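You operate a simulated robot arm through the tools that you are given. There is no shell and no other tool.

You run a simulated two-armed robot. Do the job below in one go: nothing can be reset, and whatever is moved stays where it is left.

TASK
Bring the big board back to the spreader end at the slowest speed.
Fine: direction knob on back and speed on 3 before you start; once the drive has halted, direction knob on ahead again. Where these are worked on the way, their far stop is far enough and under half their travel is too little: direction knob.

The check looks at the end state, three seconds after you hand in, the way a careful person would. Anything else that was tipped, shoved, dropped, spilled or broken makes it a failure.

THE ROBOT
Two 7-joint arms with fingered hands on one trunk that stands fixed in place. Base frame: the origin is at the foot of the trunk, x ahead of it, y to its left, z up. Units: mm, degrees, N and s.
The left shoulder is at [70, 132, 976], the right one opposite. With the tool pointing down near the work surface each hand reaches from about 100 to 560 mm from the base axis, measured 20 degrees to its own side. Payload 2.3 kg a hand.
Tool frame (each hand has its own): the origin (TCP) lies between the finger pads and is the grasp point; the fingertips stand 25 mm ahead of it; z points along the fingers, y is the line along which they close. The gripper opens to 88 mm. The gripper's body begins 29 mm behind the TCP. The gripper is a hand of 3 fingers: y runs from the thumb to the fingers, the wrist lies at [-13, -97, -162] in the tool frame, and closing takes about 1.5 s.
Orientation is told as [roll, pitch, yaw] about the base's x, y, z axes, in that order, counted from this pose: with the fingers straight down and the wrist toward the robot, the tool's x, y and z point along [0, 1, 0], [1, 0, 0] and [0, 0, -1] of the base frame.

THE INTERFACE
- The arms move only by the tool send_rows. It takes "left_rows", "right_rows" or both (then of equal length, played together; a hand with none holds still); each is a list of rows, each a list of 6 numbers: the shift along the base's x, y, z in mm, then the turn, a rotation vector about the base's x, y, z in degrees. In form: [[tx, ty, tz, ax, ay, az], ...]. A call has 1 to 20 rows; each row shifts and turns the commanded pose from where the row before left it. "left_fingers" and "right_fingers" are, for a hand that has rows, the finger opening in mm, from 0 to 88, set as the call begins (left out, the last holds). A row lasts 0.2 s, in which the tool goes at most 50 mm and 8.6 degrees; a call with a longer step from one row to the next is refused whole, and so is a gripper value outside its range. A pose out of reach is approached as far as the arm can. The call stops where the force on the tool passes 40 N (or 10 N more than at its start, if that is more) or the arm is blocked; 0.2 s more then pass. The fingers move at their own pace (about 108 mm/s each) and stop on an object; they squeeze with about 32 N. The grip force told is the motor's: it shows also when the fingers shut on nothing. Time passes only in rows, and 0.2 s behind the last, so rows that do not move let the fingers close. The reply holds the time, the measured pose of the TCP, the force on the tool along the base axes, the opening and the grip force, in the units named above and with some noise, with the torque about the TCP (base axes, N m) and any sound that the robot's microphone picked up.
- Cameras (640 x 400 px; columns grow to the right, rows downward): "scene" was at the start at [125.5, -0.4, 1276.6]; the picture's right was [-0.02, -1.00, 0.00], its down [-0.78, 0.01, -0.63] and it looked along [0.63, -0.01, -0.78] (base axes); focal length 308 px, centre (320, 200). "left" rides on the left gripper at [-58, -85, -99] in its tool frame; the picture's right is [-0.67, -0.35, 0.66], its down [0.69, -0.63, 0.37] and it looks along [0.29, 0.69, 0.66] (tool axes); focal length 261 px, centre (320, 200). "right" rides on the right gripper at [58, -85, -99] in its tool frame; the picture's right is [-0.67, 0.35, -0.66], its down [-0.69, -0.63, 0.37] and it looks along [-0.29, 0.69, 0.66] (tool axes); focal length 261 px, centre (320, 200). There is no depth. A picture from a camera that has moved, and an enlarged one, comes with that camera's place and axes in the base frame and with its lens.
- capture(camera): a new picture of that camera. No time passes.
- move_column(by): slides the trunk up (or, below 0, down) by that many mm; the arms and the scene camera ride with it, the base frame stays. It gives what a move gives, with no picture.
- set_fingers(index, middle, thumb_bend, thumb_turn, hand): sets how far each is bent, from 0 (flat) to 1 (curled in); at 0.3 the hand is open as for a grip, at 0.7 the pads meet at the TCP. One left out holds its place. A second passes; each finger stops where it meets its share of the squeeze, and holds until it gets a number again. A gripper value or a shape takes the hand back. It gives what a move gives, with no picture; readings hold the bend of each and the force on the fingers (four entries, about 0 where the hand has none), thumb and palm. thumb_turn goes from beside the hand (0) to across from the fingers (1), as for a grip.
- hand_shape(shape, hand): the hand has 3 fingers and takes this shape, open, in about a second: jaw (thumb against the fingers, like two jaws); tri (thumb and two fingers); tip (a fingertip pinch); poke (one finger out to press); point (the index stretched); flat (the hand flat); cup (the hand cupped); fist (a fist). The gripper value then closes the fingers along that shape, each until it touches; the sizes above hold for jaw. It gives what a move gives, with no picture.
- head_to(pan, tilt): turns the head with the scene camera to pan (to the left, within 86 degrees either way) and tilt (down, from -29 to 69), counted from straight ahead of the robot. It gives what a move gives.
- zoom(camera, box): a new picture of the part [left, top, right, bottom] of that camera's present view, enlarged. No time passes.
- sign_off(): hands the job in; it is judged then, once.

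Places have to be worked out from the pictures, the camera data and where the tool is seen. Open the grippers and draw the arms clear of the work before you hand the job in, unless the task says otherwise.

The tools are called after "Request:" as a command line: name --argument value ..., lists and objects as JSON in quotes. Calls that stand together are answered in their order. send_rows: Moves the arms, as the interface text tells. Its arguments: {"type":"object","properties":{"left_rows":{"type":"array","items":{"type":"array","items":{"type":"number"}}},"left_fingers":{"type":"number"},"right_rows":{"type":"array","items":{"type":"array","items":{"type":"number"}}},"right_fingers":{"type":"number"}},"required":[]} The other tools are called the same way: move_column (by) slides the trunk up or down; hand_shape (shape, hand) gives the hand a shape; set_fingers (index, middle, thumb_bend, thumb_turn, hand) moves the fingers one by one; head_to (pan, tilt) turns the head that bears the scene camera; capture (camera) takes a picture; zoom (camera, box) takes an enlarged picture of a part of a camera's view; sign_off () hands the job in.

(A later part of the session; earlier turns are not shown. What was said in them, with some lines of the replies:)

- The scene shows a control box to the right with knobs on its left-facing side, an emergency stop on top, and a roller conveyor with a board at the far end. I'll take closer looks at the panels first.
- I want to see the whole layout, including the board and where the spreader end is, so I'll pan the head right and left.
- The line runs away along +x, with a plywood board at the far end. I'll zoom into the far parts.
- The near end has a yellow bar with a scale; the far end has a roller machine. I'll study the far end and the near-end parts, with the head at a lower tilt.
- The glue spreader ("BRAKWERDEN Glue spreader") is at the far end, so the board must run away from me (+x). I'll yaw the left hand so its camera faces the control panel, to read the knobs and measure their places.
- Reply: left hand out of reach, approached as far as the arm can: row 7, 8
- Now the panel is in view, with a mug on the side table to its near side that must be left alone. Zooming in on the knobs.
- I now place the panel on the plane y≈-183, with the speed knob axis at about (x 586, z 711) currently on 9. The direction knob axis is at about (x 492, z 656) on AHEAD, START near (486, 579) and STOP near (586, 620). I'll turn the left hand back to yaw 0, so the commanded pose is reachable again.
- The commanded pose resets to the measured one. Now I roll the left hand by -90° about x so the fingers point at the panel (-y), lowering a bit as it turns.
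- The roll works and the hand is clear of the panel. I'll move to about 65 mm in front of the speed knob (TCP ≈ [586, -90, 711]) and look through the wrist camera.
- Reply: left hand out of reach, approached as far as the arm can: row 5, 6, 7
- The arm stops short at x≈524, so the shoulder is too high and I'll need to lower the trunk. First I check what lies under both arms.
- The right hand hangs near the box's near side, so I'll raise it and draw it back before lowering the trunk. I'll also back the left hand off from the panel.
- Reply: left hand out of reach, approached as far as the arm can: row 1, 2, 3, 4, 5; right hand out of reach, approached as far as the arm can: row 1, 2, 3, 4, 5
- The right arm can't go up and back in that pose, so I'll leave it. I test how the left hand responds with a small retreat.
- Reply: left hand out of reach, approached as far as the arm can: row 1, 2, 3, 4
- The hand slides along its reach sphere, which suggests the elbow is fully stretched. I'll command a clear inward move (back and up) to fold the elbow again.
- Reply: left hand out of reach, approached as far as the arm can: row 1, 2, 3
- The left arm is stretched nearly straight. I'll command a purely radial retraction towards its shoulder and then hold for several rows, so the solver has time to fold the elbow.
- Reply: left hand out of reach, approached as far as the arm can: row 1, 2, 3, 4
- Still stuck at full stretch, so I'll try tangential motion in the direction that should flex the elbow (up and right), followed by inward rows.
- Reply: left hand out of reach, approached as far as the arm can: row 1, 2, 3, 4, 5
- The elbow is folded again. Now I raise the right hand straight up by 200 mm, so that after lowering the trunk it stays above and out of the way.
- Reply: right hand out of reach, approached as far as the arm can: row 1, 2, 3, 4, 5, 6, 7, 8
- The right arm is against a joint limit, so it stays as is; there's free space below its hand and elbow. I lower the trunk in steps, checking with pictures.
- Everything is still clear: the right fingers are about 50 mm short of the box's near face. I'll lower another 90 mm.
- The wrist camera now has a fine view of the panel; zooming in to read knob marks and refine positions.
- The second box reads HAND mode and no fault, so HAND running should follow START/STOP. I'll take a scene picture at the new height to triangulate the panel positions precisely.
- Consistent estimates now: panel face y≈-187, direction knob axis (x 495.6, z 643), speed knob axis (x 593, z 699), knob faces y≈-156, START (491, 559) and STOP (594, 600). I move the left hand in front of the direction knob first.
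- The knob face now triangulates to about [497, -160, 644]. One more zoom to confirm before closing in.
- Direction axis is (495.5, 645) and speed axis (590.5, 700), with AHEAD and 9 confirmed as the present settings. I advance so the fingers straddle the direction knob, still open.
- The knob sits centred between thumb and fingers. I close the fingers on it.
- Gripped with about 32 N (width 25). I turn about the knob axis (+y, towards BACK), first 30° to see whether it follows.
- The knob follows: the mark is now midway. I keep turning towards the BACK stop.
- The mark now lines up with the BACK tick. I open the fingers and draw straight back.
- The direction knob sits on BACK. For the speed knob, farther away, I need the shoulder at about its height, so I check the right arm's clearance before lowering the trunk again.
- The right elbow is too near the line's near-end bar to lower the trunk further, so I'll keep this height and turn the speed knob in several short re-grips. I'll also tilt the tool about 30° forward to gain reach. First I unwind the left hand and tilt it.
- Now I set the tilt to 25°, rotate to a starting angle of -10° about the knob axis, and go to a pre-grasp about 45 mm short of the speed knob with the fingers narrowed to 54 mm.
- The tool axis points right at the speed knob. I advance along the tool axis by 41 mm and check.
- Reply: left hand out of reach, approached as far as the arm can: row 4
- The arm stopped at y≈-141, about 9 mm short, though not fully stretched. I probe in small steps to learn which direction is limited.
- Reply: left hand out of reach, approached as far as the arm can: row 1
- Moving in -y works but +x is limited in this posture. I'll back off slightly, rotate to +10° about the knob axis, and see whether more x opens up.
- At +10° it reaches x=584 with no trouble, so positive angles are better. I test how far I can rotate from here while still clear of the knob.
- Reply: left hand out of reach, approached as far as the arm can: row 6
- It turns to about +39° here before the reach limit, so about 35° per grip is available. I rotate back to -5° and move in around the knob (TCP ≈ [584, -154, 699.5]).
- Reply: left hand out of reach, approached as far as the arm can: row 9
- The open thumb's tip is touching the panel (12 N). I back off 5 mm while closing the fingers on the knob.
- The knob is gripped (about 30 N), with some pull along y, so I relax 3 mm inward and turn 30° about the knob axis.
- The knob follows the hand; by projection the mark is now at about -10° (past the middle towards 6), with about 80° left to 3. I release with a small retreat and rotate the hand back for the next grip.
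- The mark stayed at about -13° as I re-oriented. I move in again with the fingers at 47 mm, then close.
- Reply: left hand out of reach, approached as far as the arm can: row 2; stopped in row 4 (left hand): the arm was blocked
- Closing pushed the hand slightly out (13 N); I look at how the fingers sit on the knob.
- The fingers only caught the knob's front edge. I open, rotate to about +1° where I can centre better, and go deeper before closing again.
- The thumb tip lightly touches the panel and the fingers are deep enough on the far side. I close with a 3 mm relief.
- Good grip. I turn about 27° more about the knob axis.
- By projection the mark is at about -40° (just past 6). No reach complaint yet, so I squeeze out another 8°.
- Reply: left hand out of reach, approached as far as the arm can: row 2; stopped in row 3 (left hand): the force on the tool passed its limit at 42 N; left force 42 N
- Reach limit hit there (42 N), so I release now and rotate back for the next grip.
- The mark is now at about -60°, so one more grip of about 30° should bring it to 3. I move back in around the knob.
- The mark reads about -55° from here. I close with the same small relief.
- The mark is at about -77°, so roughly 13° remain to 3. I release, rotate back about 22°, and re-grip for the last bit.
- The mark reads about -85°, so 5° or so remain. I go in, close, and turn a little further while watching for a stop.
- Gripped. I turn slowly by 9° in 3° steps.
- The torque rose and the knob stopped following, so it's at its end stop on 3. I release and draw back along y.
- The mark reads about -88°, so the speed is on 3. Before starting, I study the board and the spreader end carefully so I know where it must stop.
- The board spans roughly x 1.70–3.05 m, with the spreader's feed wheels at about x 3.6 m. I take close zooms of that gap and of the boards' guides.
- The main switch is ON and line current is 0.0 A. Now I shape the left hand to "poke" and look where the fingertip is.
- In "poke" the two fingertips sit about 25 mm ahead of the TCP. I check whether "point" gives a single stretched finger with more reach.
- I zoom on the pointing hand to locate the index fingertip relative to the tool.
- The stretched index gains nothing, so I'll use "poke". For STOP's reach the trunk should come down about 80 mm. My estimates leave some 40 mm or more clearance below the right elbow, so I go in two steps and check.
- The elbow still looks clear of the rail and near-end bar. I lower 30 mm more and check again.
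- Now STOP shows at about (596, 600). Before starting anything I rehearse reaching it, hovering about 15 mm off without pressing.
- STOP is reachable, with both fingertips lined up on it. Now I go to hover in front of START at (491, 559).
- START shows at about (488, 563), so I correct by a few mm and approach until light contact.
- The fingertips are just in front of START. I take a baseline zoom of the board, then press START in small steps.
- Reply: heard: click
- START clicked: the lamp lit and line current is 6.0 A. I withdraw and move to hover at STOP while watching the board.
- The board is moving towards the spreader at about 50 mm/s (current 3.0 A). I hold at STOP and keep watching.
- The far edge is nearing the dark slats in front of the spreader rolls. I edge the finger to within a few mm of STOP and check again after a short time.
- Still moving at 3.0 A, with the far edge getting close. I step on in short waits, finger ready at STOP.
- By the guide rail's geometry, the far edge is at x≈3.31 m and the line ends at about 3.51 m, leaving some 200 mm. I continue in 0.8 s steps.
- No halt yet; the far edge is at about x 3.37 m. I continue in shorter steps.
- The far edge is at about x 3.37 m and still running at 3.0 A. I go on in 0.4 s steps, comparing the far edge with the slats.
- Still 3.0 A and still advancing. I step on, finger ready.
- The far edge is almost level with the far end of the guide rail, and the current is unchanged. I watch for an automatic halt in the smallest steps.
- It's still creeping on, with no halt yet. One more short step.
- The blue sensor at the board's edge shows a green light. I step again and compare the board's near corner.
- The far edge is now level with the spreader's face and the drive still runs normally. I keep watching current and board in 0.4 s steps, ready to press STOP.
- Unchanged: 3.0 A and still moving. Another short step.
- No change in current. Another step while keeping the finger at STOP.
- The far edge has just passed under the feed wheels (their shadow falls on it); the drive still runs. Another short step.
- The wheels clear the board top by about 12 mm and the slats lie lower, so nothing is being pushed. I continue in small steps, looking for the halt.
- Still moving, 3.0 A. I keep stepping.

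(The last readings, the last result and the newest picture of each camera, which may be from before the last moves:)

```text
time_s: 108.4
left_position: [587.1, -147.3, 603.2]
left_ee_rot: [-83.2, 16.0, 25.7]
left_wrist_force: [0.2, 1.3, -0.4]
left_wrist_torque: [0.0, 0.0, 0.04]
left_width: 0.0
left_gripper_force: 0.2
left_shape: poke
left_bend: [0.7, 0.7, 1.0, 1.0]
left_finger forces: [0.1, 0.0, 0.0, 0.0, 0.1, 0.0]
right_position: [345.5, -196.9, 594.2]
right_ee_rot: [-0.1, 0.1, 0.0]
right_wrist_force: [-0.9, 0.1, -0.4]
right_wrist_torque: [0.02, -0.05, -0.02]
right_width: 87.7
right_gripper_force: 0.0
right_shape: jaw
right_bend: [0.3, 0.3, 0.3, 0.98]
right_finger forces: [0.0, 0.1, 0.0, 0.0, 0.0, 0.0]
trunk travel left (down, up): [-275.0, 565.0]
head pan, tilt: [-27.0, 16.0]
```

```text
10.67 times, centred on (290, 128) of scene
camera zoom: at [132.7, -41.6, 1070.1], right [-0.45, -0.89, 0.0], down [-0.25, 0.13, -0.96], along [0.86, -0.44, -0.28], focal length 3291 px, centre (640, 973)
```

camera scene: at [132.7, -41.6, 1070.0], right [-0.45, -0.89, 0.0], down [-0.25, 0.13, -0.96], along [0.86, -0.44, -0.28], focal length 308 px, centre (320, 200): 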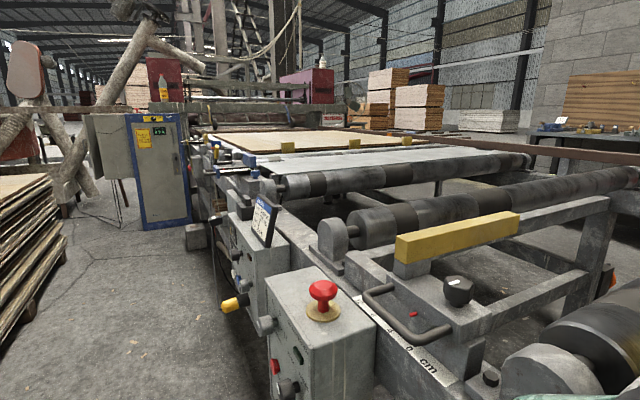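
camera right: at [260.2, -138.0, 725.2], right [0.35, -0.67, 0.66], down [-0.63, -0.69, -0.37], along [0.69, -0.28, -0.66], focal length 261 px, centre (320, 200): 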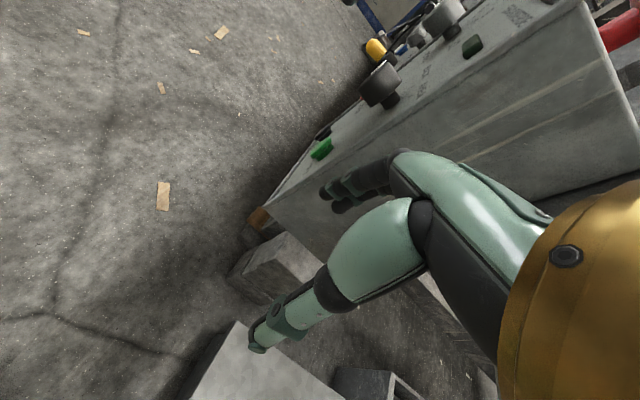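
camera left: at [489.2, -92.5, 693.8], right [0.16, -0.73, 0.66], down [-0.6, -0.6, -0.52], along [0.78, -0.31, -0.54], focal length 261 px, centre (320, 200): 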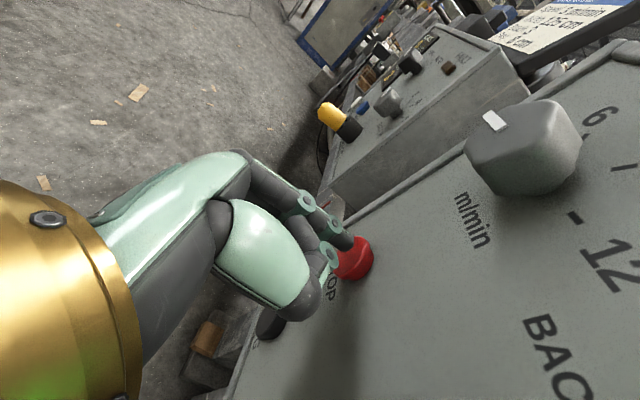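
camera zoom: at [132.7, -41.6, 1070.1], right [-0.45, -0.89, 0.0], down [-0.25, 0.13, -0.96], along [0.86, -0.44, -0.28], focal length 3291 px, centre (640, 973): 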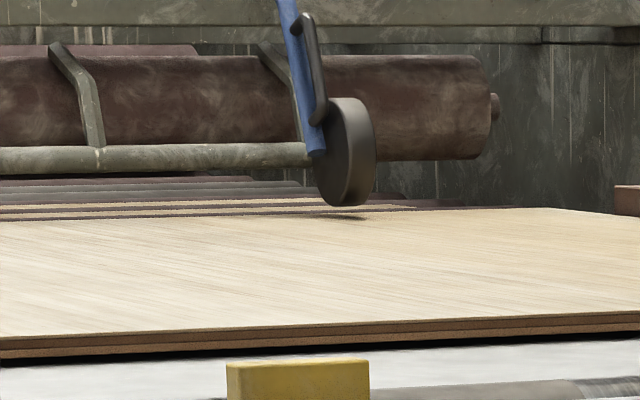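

The far edge is at about x 3.65 m, near the spreader roll. Another brief step to see if it halts.

Request:
send_rows --left_rows '[[0, 0, 0, 0, 0, 0]]'

Request:
zoom --camera "scene" --box '[120, 110, 280, 160]'

Request:
zoom --camera "scene" --box '[190, 115, 250, 150]'

Request:
zoom --camera "scene" --box '[260, 110, 320, 145]'

```text
time_s: 108.8
left_position: [586.1, -148.6, 603.8]
left_ee_rot: [-83.2, 16.0, 25.7]
left_wrist_force: [0.3, -0.6, 0.1]
left_wrist_torque: [0.0, 0.02, -0.01]
left_width: 0.2
left_gripper_force: 0.0
left_shape: poke
left_bend: [0.7, 0.7, 1.0, 1.0]
left_finger forces: [0.0, 0.0, 0.1, 0.0, 0.0, 0.0]
right_position: [346.1, -196.7, 596.5]
right_ee_rot: [0.0, 0.0, 0.0]
right_wrist_force: [-0.5, 0.1, 0.0]
right_wrist_torque: [0.01, 0.03, -0.01]
right_width: 87.7
right_gripper_force: 0.1
right_shape: jaw
right_bend: [0.3, 0.3, 0.3, 0.98]
right_finger forces: [0.1, 0.0, 0.0, 0.0, 0.0, 0.0]
trunk travel left (down, up): [-275.0, 565.0]
head pan, tilt: [-27.0, 16.0]
```

```text
4.00 times, centred on (200, 135) of scene
camera zoom: at [132.7, -41.6, 1070.1], right [-0.45, -0.89, 0.0], down [-0.25, 0.13, -0.96], along [0.86, -0.44, -0.28], focal length 1234 px, centre (800, 460)
```

zoom: 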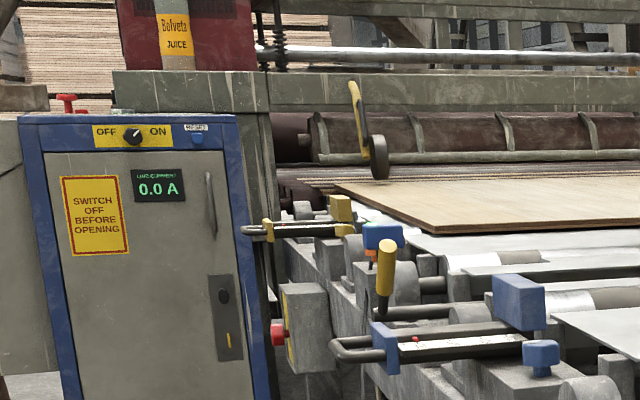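

```text
10.67 times, centred on (220, 132) of scene
camera zoom: at [132.7, -41.6, 1070.1], right [-0.45, -0.89, 0.0], down [-0.25, 0.13, -0.96], along [0.86, -0.44, -0.28], focal length 3291 px, centre (1387, 920)
```

zoom: 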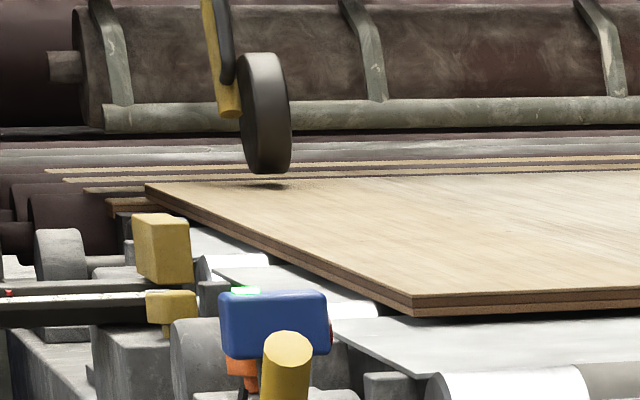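

```text
10.67 times, centred on (290, 128) of scene
camera zoom: at [132.7, -41.6, 1070.1], right [-0.45, -0.89, 0.0], down [-0.25, 0.13, -0.96], along [0.86, -0.44, -0.28], focal length 3291 px, centre (640, 973)
```

zoom: 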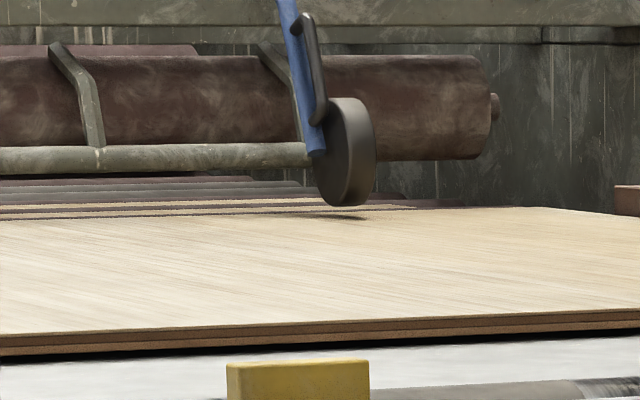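

The line current dropped to 0.0 A: the drive halted by itself with the board at the spreader. I don't need STOP, so I withdraw and reorient the hand towards the direction knob.

Request:
send_rows --left_rows '[[-10, 20, 5, 0, -8, 0], [-12, 20, 6, 0, -8, 0], [-14, 20, 6, 0, 0, -8.5], [-14, 6, 6, 0, 0, -8.5], [-14, 4, 6, 0, 0, -8.5], [-4.5, 0, 2, 0, 7.5, 0], [-4.5, 0, 2, 0, 7.5, 0], [-4.5, 0, 2, 0, 7.5, 0], [-4.5, 0, 2, 0, 7.5, 0], [-4.5, 0, 2, 0, 7.5, 0], [-4.5, 0, 2, 0, 7.5, 0], [0, 0, 0, 0, 0, 0]]'

Request:
zoom --camera "scene" --box '[120, 110, 280, 160]'

Request:
capture --camera "left"

```text
time_s: 111.4
left_position: [495.9, -77.4, 645.3]
left_ee_rot: [-90.8, 46.6, -1.2]
left_wrist_force: [0.8, -1.3, 1.2]
left_wrist_torque: [0.04, 0.02, 0.02]
left_width: 0.0
left_gripper_force: 0.1
left_shape: poke
left_bend: [0.7, 0.7, 1.0, 1.0]
left_finger forces: [0.0, 0.1, 0.0, 0.1, 0.1, 0.1]
right_position: [344.9, -195.2, 596.3]
right_ee_rot: [0.0, 0.0, 0.1]
right_wrist_force: [0.2, -0.5, 0.6]
right_wrist_torque: [0.0, -0.03, -0.05]
right_width: 87.9
right_gripper_force: 0.0
right_shape: jaw
right_bend: [0.3, 0.3, 0.3, 0.98]
right_finger forces: [0.0, 0.0, 0.0, 0.0, 0.0, 0.0]
trunk travel left (down, up): [-275.0, 565.0]
head pan, tilt: [-27.0, 16.0]
```

```text
4.00 times, centred on (200, 135) of scene
camera zoom: at [132.8, -41.5, 1070.1], right [-0.45, -0.89, 0.0], down [-0.25, 0.13, -0.96], along [0.86, -0.44, -0.28], focal length 1234 px, centre (800, 460)
```

zoom: 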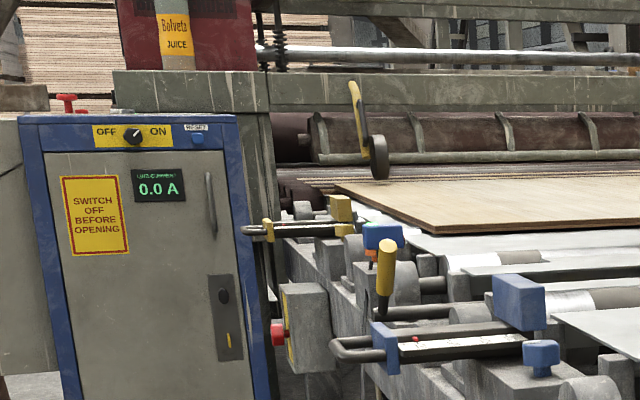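

```text
taken
camera left: at [478.4, 22.1, 745.9], right [0.24, -0.65, 0.72], down [-0.93, -0.36, -0.01], along [0.26, -0.67, -0.69], focal length 261 px, centre (320, 200)
```

left: 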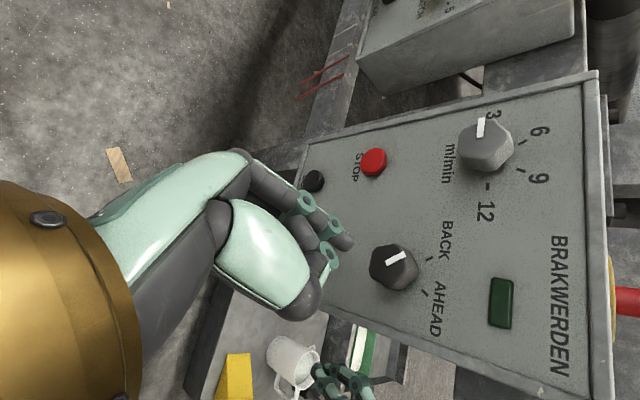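

The drive stays halted (lamp dark, 0.0 A) and speed reads 3. I put the hand back to jaw, open.

Request:
hand_shape --hand "left" --shape "jaw"

Request:
send_rows --left_rows '[[0, -12, 0, 0, 0, 0], [0, -12, 0, 0, 0, 0], [0, -12, 0, 0, 0, 0], [0, 0, 0, 0, 0, 0]]' --left_fingers 80

Request:
capture --camera "left"

Request:
head_to --pan -20 --tilt 40

Request:
zoom --camera "scene" --box '[240, 140, 400, 300]'

```text
time_s: 112.3
left_position: [494.5, -77.4, 645.2]
left_ee_rot: [-90.9, 46.6, -1.2]
left_wrist_force: [0.7, -0.5, -0.7]
left_wrist_torque: [0.0, 0.01, 0.03]
left_width: 87.8
left_gripper_force: 0.0
left_shape: jaw
left_bend: [0.3, 0.3, 0.3, 0.98]
left_finger forces: [0.0, 0.0, 0.1, 0.0, 0.0, 0.0]
right_position: [345.1, -195.6, 594.5]
right_ee_rot: [0.0, 0.0, 0.0]
right_wrist_force: [-1.1, -0.6, 0.0]
right_wrist_torque: [0.0, 0.03, -0.01]
right_width: 87.3
right_gripper_force: 0.0
right_shape: jaw
right_bend: [0.3, 0.3, 0.3, 0.98]
right_finger forces: [0.0, 0.1, 0.0, 0.1, 0.1, 0.0]
trunk travel left (down, up): [-275.0, 565.0]
head pan, tilt: [-27.0, 16.0]
```

```text
time_s: 113.3
left_position: [493.6, -113.8, 646.2]
left_ee_rot: [-90.9, 46.5, -1.2]
left_wrist_force: [0.1, -0.4, -0.2]
left_wrist_torque: [-0.03, 0.0, -0.01]
left_width: 80.8
left_gripper_force: 0.1
left_shape: jaw
left_bend: [0.31, 0.31, 0.32, 0.98]
left_finger forces: [0.0, 0.0, 0.0, 0.0, 0.0, 0.1]
right_position: [345.4, -195.5, 595.7]
right_ee_rot: [0.0, 0.0, 0.0]
right_wrist_force: [-0.8, -0.6, -0.4]
right_wrist_torque: [0.01, 0.0, 0.01]
right_width: 87.7
right_gripper_force: 0.1
right_shape: jaw
right_bend: [0.3, 0.3, 0.3, 0.98]
right_finger forces: [0.0, 0.0, 0.0, 0.0, 0.1, 0.0]
trunk travel left (down, up): [-275.0, 565.0]
head pan, tilt: [-27.0, 16.0]
```

```text
taken
camera left: at [477.7, -14.0, 747.2], right [0.24, -0.65, 0.72], down [-0.93, -0.36, -0.01], along [0.26, -0.67, -0.69], focal length 261 px, centre (320, 200)
```

left: 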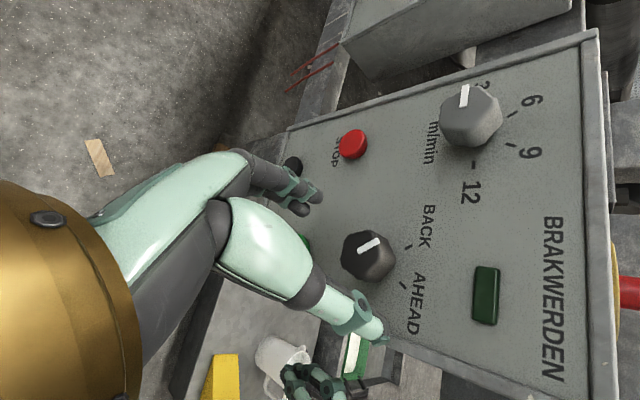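

```text
time_s: 114.2
left_position: [493.6, -114.4, 645.0]
left_ee_rot: [-91.0, 46.5, -1.2]
left_wrist_force: [0.1, -1.0, 1.0]
left_wrist_torque: [0.01, 0.01, 0.0]
left_width: 80.6
left_gripper_force: 0.1
left_shape: jaw
left_bend: [0.31, 0.31, 0.32, 0.98]
left_finger forces: [0.0, 0.0, 0.0, 0.0, 0.0, 0.0]
right_position: [345.1, -195.4, 594.1]
right_ee_rot: [0.0, 0.0, 0.0]
right_wrist_force: [0.8, -0.7, 0.4]
right_wrist_torque: [-0.03, 0.01, 0.04]
right_width: 87.7
right_gripper_force: 0.0
right_shape: jaw
right_bend: [0.3, 0.3, 0.3, 0.98]
right_finger forces: [0.0, 0.0, 0.1, 0.0, 0.0, 0.0]
trunk travel left (down, up): [-275.0, 565.0]
head pan, tilt: [-20.0, 40.0]
```

```text
2.50 times, centred on (320, 220) of scene
camera zoom: at [129.4, -28.3, 1032.3], right [-0.34, -0.94, 0.0], down [-0.6, 0.22, -0.77], along [0.72, -0.26, -0.64], focal length 771 px, centre (320, 150)
```

zoom: 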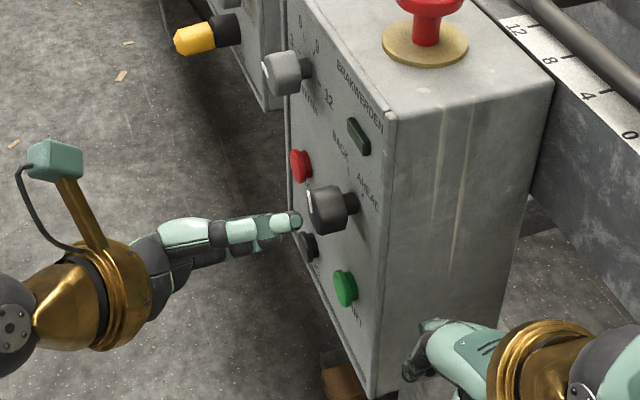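

Well aligned with the direction knob. I advance around it with the fingers open.

Request:
send_rows --left_rows '[[0.5, -11, 0, 0, 0, 0], [0.5, -11, 0, 0, 0, 0], [0.5, -10, 0, 0, 0, 0], [0, -9, 0, 0, 0, 0], [0, 0, 0, 0, 0, 0]]'

Request:
send_rows --left_rows '[[0, 0, 0, 0, 0, 0], [0, 0, 0, 0, 0, 0], [0, 0, 0, 0, 0, 0], [0, 0, 0, 0, 0, 0], [0, 0, 0, 0, 0, 0], [0, 0, 0, 0, 0, 0], [0, 0, 0, 0, 0, 0]]' --left_fingers 20

Request:
zoom --camera "left" --box '[240, 160, 440, 300]'

```text
time_s: 115.4
left_position: [496.0, -153.8, 644.9]
left_ee_rot: [-90.9, 46.5, -1.3]
left_wrist_force: [0.4, 0.1, -0.1]
left_wrist_torque: [0.0, 0.03, 0.0]
left_width: 80.4
left_gripper_force: 0.1
left_shape: jaw
left_bend: [0.31, 0.31, 0.32, 0.98]
left_finger forces: [0.0, 0.1, 0.0, 0.0, 0.0, 0.0]
right_position: [345.2, -196.3, 594.6]
right_ee_rot: [-0.1, 0.0, 0.1]
right_wrist_force: [0.4, 0.3, -0.8]
right_wrist_torque: [0.02, 0.01, -0.01]
right_width: 87.6
right_gripper_force: 0.0
right_shape: jaw
right_bend: [0.3, 0.3, 0.3, 0.98]
right_finger forces: [0.1, 0.0, 0.0, 0.1, 0.0, 0.1]
trunk travel left (down, up): [-275.0, 565.0]
head pan, tilt: [-20.0, 40.0]
```

```text
time_s: 117.0
left_position: [496.4, -155.6, 645.0]
left_ee_rot: [-90.7, 46.6, -1.2]
left_wrist_force: [-1.9, 0.2, -3.3]
left_wrist_torque: [0.1, 0.01, -0.01]
left_width: 26.1
left_gripper_force: 32.1
left_shape: jaw
left_bend: [0.74, 0.54, 0.74, 1.0]
left_finger forces: [19.4, 9.6, 0.0, 0.0, 28.5, 0.1]
right_position: [345.6, -195.8, 594.6]
right_ee_rot: [-0.1, 0.0, 0.0]
right_wrist_force: [0.7, 0.3, -0.9]
right_wrist_torque: [-0.01, -0.01, 0.01]
right_width: 88.0
right_gripper_force: 0.0
right_shape: jaw
right_bend: [0.3, 0.3, 0.3, 0.98]
right_finger forces: [0.1, 0.0, 0.0, 0.1, 0.0, 0.0]
trunk travel left (down, up): [-275.0, 565.0]
head pan, tilt: [-20.0, 40.0]
```

```text
2.86 times, centred on (340, 230) of left
camera zoom: at [479.8, -54.5, 746.1], right [0.24, -0.65, 0.72], down [-0.93, -0.36, -0.01], along [0.26, -0.67, -0.69], focal length 745 px, centre (263, 114)
```

zoom: 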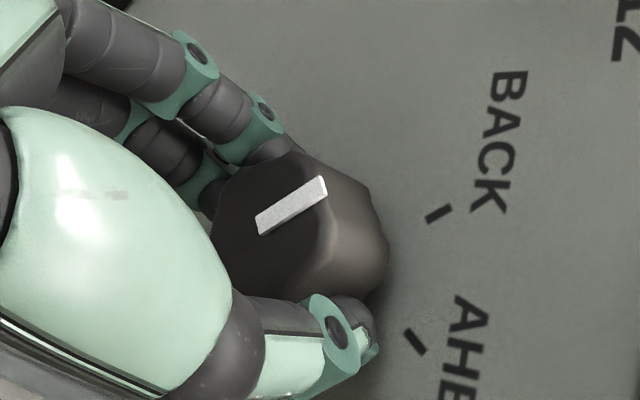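

Gripped as before. I turn the knob back towards AHEAD (-y), 63° in steps.

Request:
send_rows --left_rows '[[0, 0, 0, 0, -7, 0], [0, 0, 0, 0, -7, 0], [0, 0, 0, 0, -7, 0], [0, 0, 0, 0, -7, 0], [0, 0, 0, 0, -7, 0], [0, 0, 0, 0, -7, 0], [0, 0, 0, 0, -7, 0], [0, 0, 0, 0, -7, 0], [0, 0, 0, 0, -7, 0], [0, 0, 0, 0, 0, 0]]'

Request:
zoom --camera "left" --box '[240, 160, 440, 300]'

```text
time_s: 119.2
left_position: [496.7, -153.5, 644.5]
left_ee_rot: [-89.6, -16.6, -0.9]
left_wrist_force: [-0.6, -1.8, -4.7]
left_wrist_torque: [0.06, 0.02, 0.04]
left_width: 25.5
left_gripper_force: 32.0
left_shape: jaw
left_bend: [0.74, 0.54, 0.74, 1.0]
left_finger forces: [19.5, 10.6, 0.0, 0.0, 31.3, 0.0]
right_position: [346.5, -196.9, 594.4]
right_ee_rot: [0.1, 0.0, 0.0]
right_wrist_force: [-0.1, 0.1, -0.2]
right_wrist_torque: [0.02, 0.0, 0.02]
right_width: 87.6
right_gripper_force: 0.1
right_shape: jaw
right_bend: [0.3, 0.3, 0.3, 0.98]
right_finger forces: [0.1, 0.1, 0.0, 0.1, 0.1, 0.0]
trunk travel left (down, up): [-275.0, 565.0]
head pan, tilt: [-20.0, 40.0]
```

```text
2.86 times, centred on (340, 230) of left
camera zoom: at [399.3, -54.4, 676.5], right [-0.53, -0.65, 0.54], down [-0.41, -0.36, -0.84], along [0.74, -0.67, -0.08], focal length 745 px, centre (263, 114)
```

zoom: 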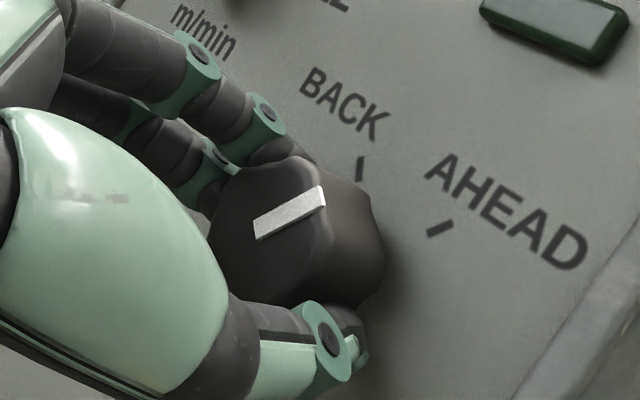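

The mark is within 2–3° of the AHEAD tick. I add a few degrees towards the stop.

Request:
send_rows --left_rows '[[0, 0, 0, 0, -3, 0], [0, 0, 0, 0, -2, 0], [0, 0, 0, 0, 0, 0]]'

Request:
zoom --camera "left" --box '[240, 160, 440, 300]'

```text
time_s: 120.0
left_position: [496.6, -154.3, 642.5]
left_ee_rot: [-89.6, -21.4, -0.9]
left_wrist_force: [0.4, -1.5, -5.4]
left_wrist_torque: [0.07, 0.13, 0.04]
left_width: 25.6
left_gripper_force: 32.3
left_shape: jaw
left_bend: [0.74, 0.54, 0.74, 1.0]
left_finger forces: [20.5, 10.6, 0.0, 0.0, 31.0, 0.0]
right_position: [346.2, -196.7, 594.2]
right_ee_rot: [0.1, 0.1, 0.0]
right_wrist_force: [-0.3, -1.1, -0.7]
right_wrist_torque: [-0.01, -0.02, 0.04]
right_width: 87.6
right_gripper_force: 0.1
right_shape: jaw
right_bend: [0.3, 0.3, 0.3, 0.98]
right_finger forces: [0.0, 0.0, 0.0, 0.0, 0.0, 0.0]
trunk travel left (down, up): [-275.0, 565.0]
head pan, tilt: [-20.0, 40.0]
```

```text
2.86 times, centred on (340, 230) of left
camera zoom: at [397.2, -54.4, 667.6], right [-0.58, -0.65, 0.49], down [-0.34, -0.36, -0.87], along [0.74, -0.67, -0.02], focal length 745 px, centre (263, 114)
```

zoom: 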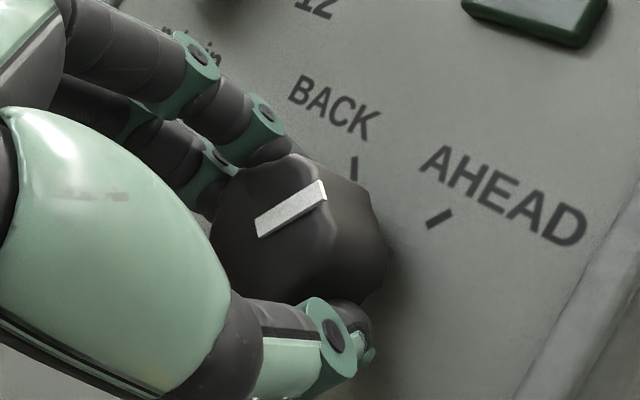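

The torque rose and the knob stopped following, and projection gives the mark at +30°, so it's on AHEAD. I release and draw straight back.

Request:
send_rows --left_rows '[[0, 0, 0, 0, 2, 0], [0, 0, 0, 0, 0, 0], [0, 0, 0, 0, 0, 0], [0, 0, 0, 0, 0, 0], [0, 0, 0, 0, 0, 0], [0, 12, 0, 0, 0, 0], [0, 15, 0, 0, 0, 0], [0, 15, 0, 0, 0, 0], [0, 20, 0, 0, 0, 0], [-5, 20, 0, 0, 0, 0], [-10, 20, 0, 0, 0, 0], [0, 0, 0, 0, 0, 0]]' --left_fingers 80

Request:
capture --camera "left"

Request:
zoom --camera "left" --box '[340, 60, 540, 220]'

```text
time_s: 122.6
left_position: [481.7, -50.1, 645.4]
left_ee_rot: [-89.7, -19.3, -1.0]
left_wrist_force: [0.3, -0.8, -0.5]
left_wrist_torque: [0.01, -0.01, 0.02]
left_width: 79.6
left_gripper_force: 0.0
left_shape: jaw
left_bend: [0.31, 0.32, 0.32, 0.98]
left_finger forces: [0.0, 0.0, 0.1, 0.1, 0.0, 0.0]
right_position: [344.7, -195.7, 595.1]
right_ee_rot: [0.0, -0.1, -0.1]
right_wrist_force: [-0.2, -0.2, -0.4]
right_wrist_torque: [0.0, 0.0, 0.0]
right_width: 87.8
right_gripper_force: 0.1
right_shape: jaw
right_bend: [0.3, 0.3, 0.3, 0.98]
right_finger forces: [0.0, 0.0, 0.1, 0.0, 0.0, 0.0]
trunk travel left (down, up): [-275.0, 565.0]
head pan, tilt: [-20.0, 40.0]
```

```text
taken
camera left: at [383.0, 49.9, 671.7], right [-0.56, -0.65, 0.51], down [-0.37, -0.36, -0.86], along [0.74, -0.67, -0.04], focal length 261 px, centre (320, 200)
```

left: 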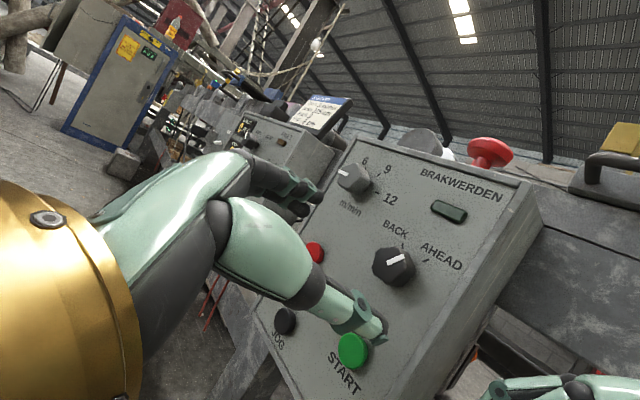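

```text
2.50 times, centred on (440, 140) of left
camera zoom: at [383.0, 49.9, 671.7], right [-0.56, -0.65, 0.51], down [-0.37, -0.36, -0.86], along [0.74, -0.67, -0.04], focal length 652 px, centre (20, 350)
```

zoom: 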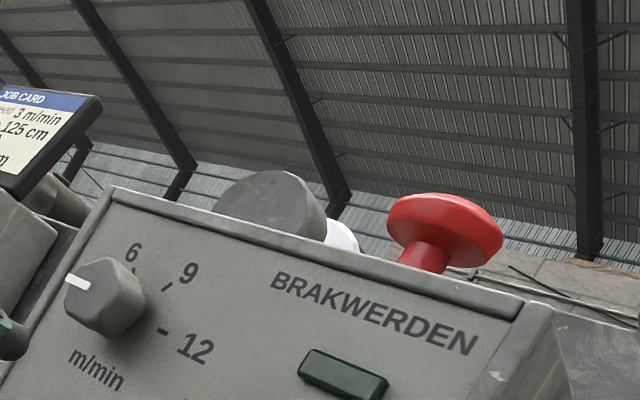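

Speed is clearly on 3. I confirm the direction knob, the board and the line current.

Request:
zoom --camera "left" --box '[340, 190, 500, 310]'

Request:
zoom --camera "left" --box '[220, 90, 360, 180]'

Request:
head_to --pan -27 --tilt 16

Request:
zoom --camera "scene" --box '[120, 100, 280, 200]'

```text
3.33 times, centred on (420, 250) of left
camera zoom: at [383.0, 49.9, 671.7], right [-0.56, -0.65, 0.51], down [-0.37, -0.36, -0.86], along [0.74, -0.67, -0.04], focal length 869 px, centre (-13, 33)
```

zoom: 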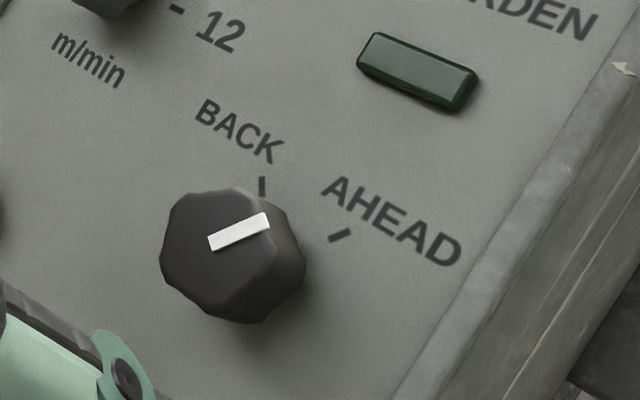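

```text
4.44 times, centred on (290, 135) of left
camera zoom: at [383.0, 49.9, 671.7], right [-0.56, -0.65, 0.51], down [-0.37, -0.36, -0.86], along [0.74, -0.67, -0.04], focal length 1158 px, centre (453, 489)
```

zoom: 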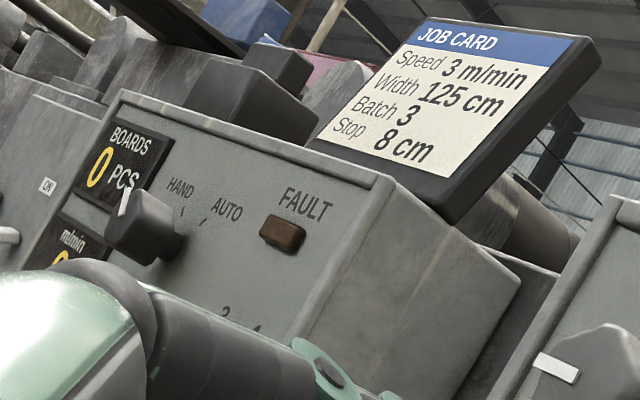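

```text
time_s: 123.4
left_position: [481.6, -50.1, 646.0]
left_ee_rot: [-89.7, -19.3, -0.9]
left_wrist_force: [0.7, -0.3, -0.3]
left_wrist_torque: [0.04, 0.02, -0.02]
left_width: 79.8
left_gripper_force: 0.1
left_shape: jaw
left_bend: [0.31, 0.32, 0.32, 0.98]
left_finger forces: [0.0, 0.0, 0.0, 0.0, 0.0, 0.0]
right_position: [346.1, -194.4, 595.1]
right_ee_rot: [0.0, 0.0, 0.0]
right_wrist_force: [-0.7, 0.5, 0.5]
right_wrist_torque: [-0.01, 0.0, 0.05]
right_width: 87.6
right_gripper_force: 0.0
right_shape: jaw
right_bend: [0.3, 0.3, 0.3, 0.98]
right_finger forces: [0.1, 0.1, 0.0, 0.0, 0.0, 0.0]
trunk travel left (down, up): [-275.0, 565.0]
head pan, tilt: [-27.0, 16.0]
```

```text
4.00 times, centred on (200, 150) of scene
camera zoom: at [132.8, -41.5, 1070.0], right [-0.45, -0.89, 0.0], down [-0.25, 0.13, -0.96], along [0.86, -0.44, -0.28], focal length 1234 px, centre (800, 400)
```

zoom: 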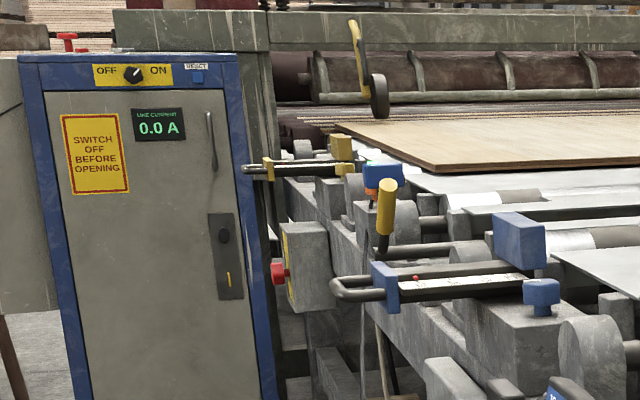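

All as wanted: direction on its AHEAD stop, speed 3, line current 0.0 A, no fault, and the board at the spreader. I draw the left hand well back from the panel.

Request:
send_rows --left_rows '[[-12, 15, 0, 0, 5, 0], [-12, 15, 0, 0, 5, 0], [-12, 15, 0, 0, 5, 0], [-12, 15, 0, 0, 4, 0], [-12, 15, 0, 0, 0, 0], [-12, 15, 0, 0, 0, 0], [0, 0, 0, 0, 0, 0]]' --left_fingers 88

Request:
move_column --by 130

Request:
head_to --pan -40 --tilt 45

Request:
capture --camera "scene"

```text
time_s: 125.0
left_position: [409.9, 38.6, 644.8]
left_ee_rot: [-90.0, -0.4, -0.8]
left_wrist_force: [-0.1, -1.4, -1.0]
left_wrist_torque: [0.0, 0.01, 0.0]
left_width: 87.5
left_gripper_force: 0.1
left_shape: jaw
left_bend: [0.3, 0.3, 0.3, 0.98]
left_finger forces: [0.1, 0.0, 0.0, 0.0, 0.1, 0.0]
right_position: [345.5, -196.1, 594.9]
right_ee_rot: [0.0, -0.1, -0.1]
right_wrist_force: [0.2, 0.4, -0.5]
right_wrist_torque: [0.0, 0.0, -0.02]
right_width: 87.7
right_gripper_force: 0.0
right_shape: jaw
right_bend: [0.3, 0.3, 0.3, 0.98]
right_finger forces: [0.0, 0.0, 0.1, 0.0, 0.0, 0.0]
trunk travel left (down, up): [-275.0, 565.0]
head pan, tilt: [-27.0, 16.0]
```

```text
time_s: 126.6
left_position: [411.2, 38.5, 774.8]
left_ee_rot: [-90.1, -0.3, -0.8]
left_wrist_force: [0.6, -0.3, 0.4]
left_wrist_torque: [0.03, 0.01, 0.01]
left_width: 87.6
left_gripper_force: 0.1
left_shape: jaw
left_bend: [0.3, 0.3, 0.3, 0.98]
left_finger forces: [0.0, 0.0, 0.1, 0.0, 0.0, 0.0]
right_position: [345.5, -195.8, 725.9]
right_ee_rot: [0.0, 0.1, 0.0]
right_wrist_force: [0.0, 0.9, -0.3]
right_wrist_torque: [0.03, -0.02, 0.02]
right_width: 87.8
right_gripper_force: 0.0
right_shape: jaw
right_bend: [0.3, 0.3, 0.3, 0.98]
right_finger forces: [0.0, 0.0, 0.1, 0.0, 0.1, 0.1]
trunk travel left (down, up): [-405.0, 435.0]
head pan, tilt: [-27.0, 16.0]
```

```text
time_s: 127.6
left_position: [410.2, 37.7, 775.1]
left_ee_rot: [-89.9, -0.5, -0.8]
left_wrist_force: [-0.1, -0.2, 0.0]
left_wrist_torque: [0.0, -0.04, 0.0]
left_width: 87.8
left_gripper_force: 0.0
left_shape: jaw
left_bend: [0.3, 0.3, 0.3, 0.98]
left_finger forces: [0.1, 0.1, 0.1, 0.0, 0.0, 0.0]
right_position: [345.1, -196.0, 725.5]
right_ee_rot: [0.0, 0.0, 0.0]
right_wrist_force: [0.0, -0.3, 0.4]
right_wrist_torque: [0.0, 0.0, 0.01]
right_width: 87.7
right_gripper_force: 0.1
right_shape: jaw
right_bend: [0.3, 0.3, 0.3, 0.98]
right_finger forces: [0.1, 0.0, 0.0, 0.0, 0.0, 0.0]
trunk travel left (down, up): [-405.0, 435.0]
head pan, tilt: [-40.0, 45.0]
```

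```text
taken
camera scene: at [111.9, -51.3, 1155.0], right [-0.64, -0.77, 0.0], down [-0.54, 0.45, -0.71], along [0.54, -0.45, -0.71], focal length 308 px, centre (320, 200)
```

scene: 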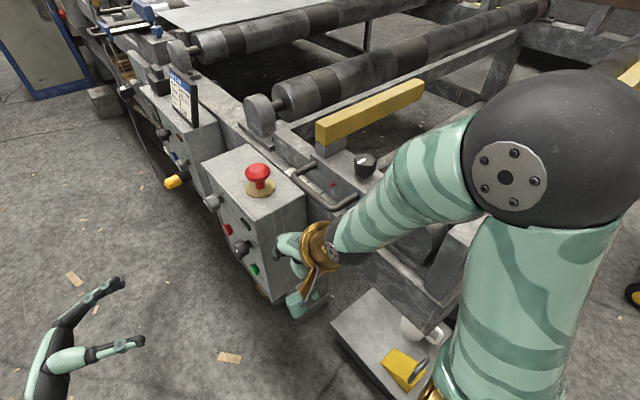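

Everything stands where it should, and the mug and E-stop are untouched. I raise the trunk back to its starting height and take a last look.

Request:
move_column --by 130

Request:
head_to --pan -25 --tilt 25

Request:
capture --camera "scene"

Request:
zoom --camera "scene" --box '[100, 40, 420, 240]'

Request:
capture --camera "left"

```text
time_s: 129.1
left_position: [411.0, 39.8, 903.2]
left_ee_rot: [-90.0, -0.4, -0.7]
left_wrist_force: [-0.4, 0.4, 0.9]
left_wrist_torque: [-0.01, 0.02, 0.03]
left_width: 87.3
left_gripper_force: 0.0
left_shape: jaw
left_bend: [0.3, 0.3, 0.3, 0.98]
left_finger forces: [0.0, 0.1, 0.0, 0.0, 0.0, 0.0]
right_position: [345.6, -195.3, 856.2]
right_ee_rot: [0.1, 0.0, -0.1]
right_wrist_force: [0.1, 0.3, 0.4]
right_wrist_torque: [0.03, 0.01, 0.03]
right_width: 87.9
right_gripper_force: 0.2
right_shape: jaw
right_bend: [0.3, 0.3, 0.3, 0.98]
right_finger forces: [0.0, 0.0, 0.0, 0.0, 0.1, 0.0]
trunk travel left (down, up): [-535.0, 305.0]
head pan, tilt: [-40.0, 45.0]
```

```text
time_s: 130.0
left_position: [410.7, 38.5, 903.8]
left_ee_rot: [-89.9, -0.5, -0.9]
left_wrist_force: [-0.3, 0.1, 0.0]
left_wrist_torque: [0.01, 0.02, 0.01]
left_width: 87.8
left_gripper_force: 0.2
left_shape: jaw
left_bend: [0.3, 0.3, 0.3, 0.98]
left_finger forces: [0.0, 0.0, 0.0, 0.0, 0.0, 0.0]
right_position: [345.5, -196.2, 855.1]
right_ee_rot: [0.0, 0.0, 0.0]
right_wrist_force: [0.0, 0.5, -0.6]
right_wrist_torque: [-0.03, -0.01, 0.0]
right_width: 87.8
right_gripper_force: 0.1
right_shape: jaw
right_bend: [0.3, 0.3, 0.3, 0.98]
right_finger forces: [0.0, 0.0, 0.0, 0.1, 0.0, 0.0]
trunk travel left (down, up): [-535.0, 305.0]
head pan, tilt: [-25.0, 25.0]
```

```text
taken
camera scene: at [132.9, -38.1, 1315.4], right [-0.42, -0.91, 0.0], down [-0.38, 0.18, -0.91], along [0.82, -0.38, -0.42], focal length 308 px, centre (320, 200)
```

scene: 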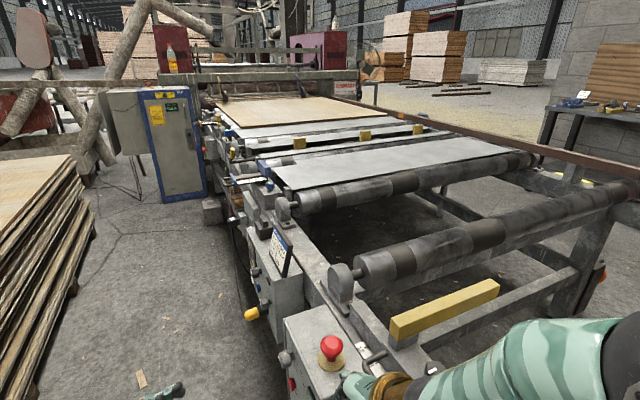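

```text
2.00 times, centred on (260, 140) of scene
camera zoom: at [132.9, -38.1, 1315.4], right [-0.42, -0.91, 0.0], down [-0.38, 0.18, -0.91], along [0.82, -0.38, -0.42], focal length 617 px, centre (440, 320)
```

zoom: 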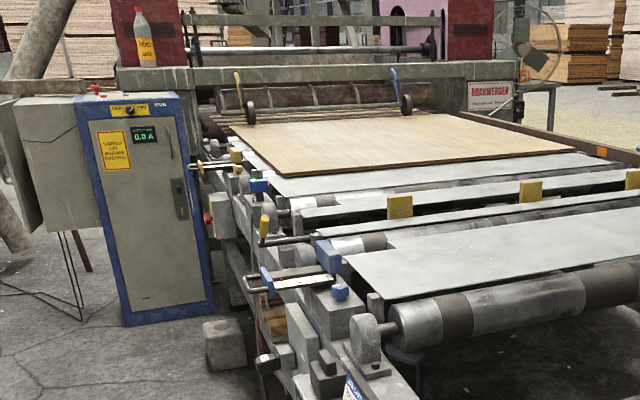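

```text
taken
camera left: at [325.3, 138.7, 961.7], right [-0.36, -0.65, 0.67], down [-0.63, -0.36, -0.69], along [0.69, -0.67, -0.28], focal length 261 px, centre (320, 200)
```

left: 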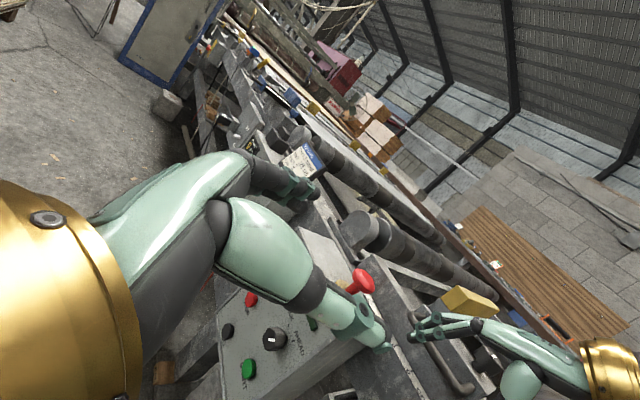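

The board rests at the spreader end and the drive is halted at 0.0 A. Direction is on AHEAD, speed is on 3, and both hands are open and clear. I hand the job in.

Request:
sign_off

```text
The job is handed in.
```

The big board is back at the spreader end. It ran there at the slowest speed and the drive halted by itself. I never pressed STOP.

- **Before starting:** I turned the direction knob to BACK and the speed knob from 9 down to its stop at 3, then pressed START.
- **After the halt:** I turned the direction knob back to AHEAD, up to its stop. Its mark sits a few degrees past the AHEAD tick. The speed was left on 3.
- **Last look before handing in:** line current 0.0 A. The run lamp and the fault lamp were dark when I last saw them, just after turning the knob back.
- **Light contact:** while turning the speed knob, the left thumb tip touched the control panel a few times, at about 13 N or less. I saw no mark or movement from it.

Nothing else was moved that I could see, including the mug and the emergency stop. Both hands are open and clear of the line, and the trunk is back at its starting height.
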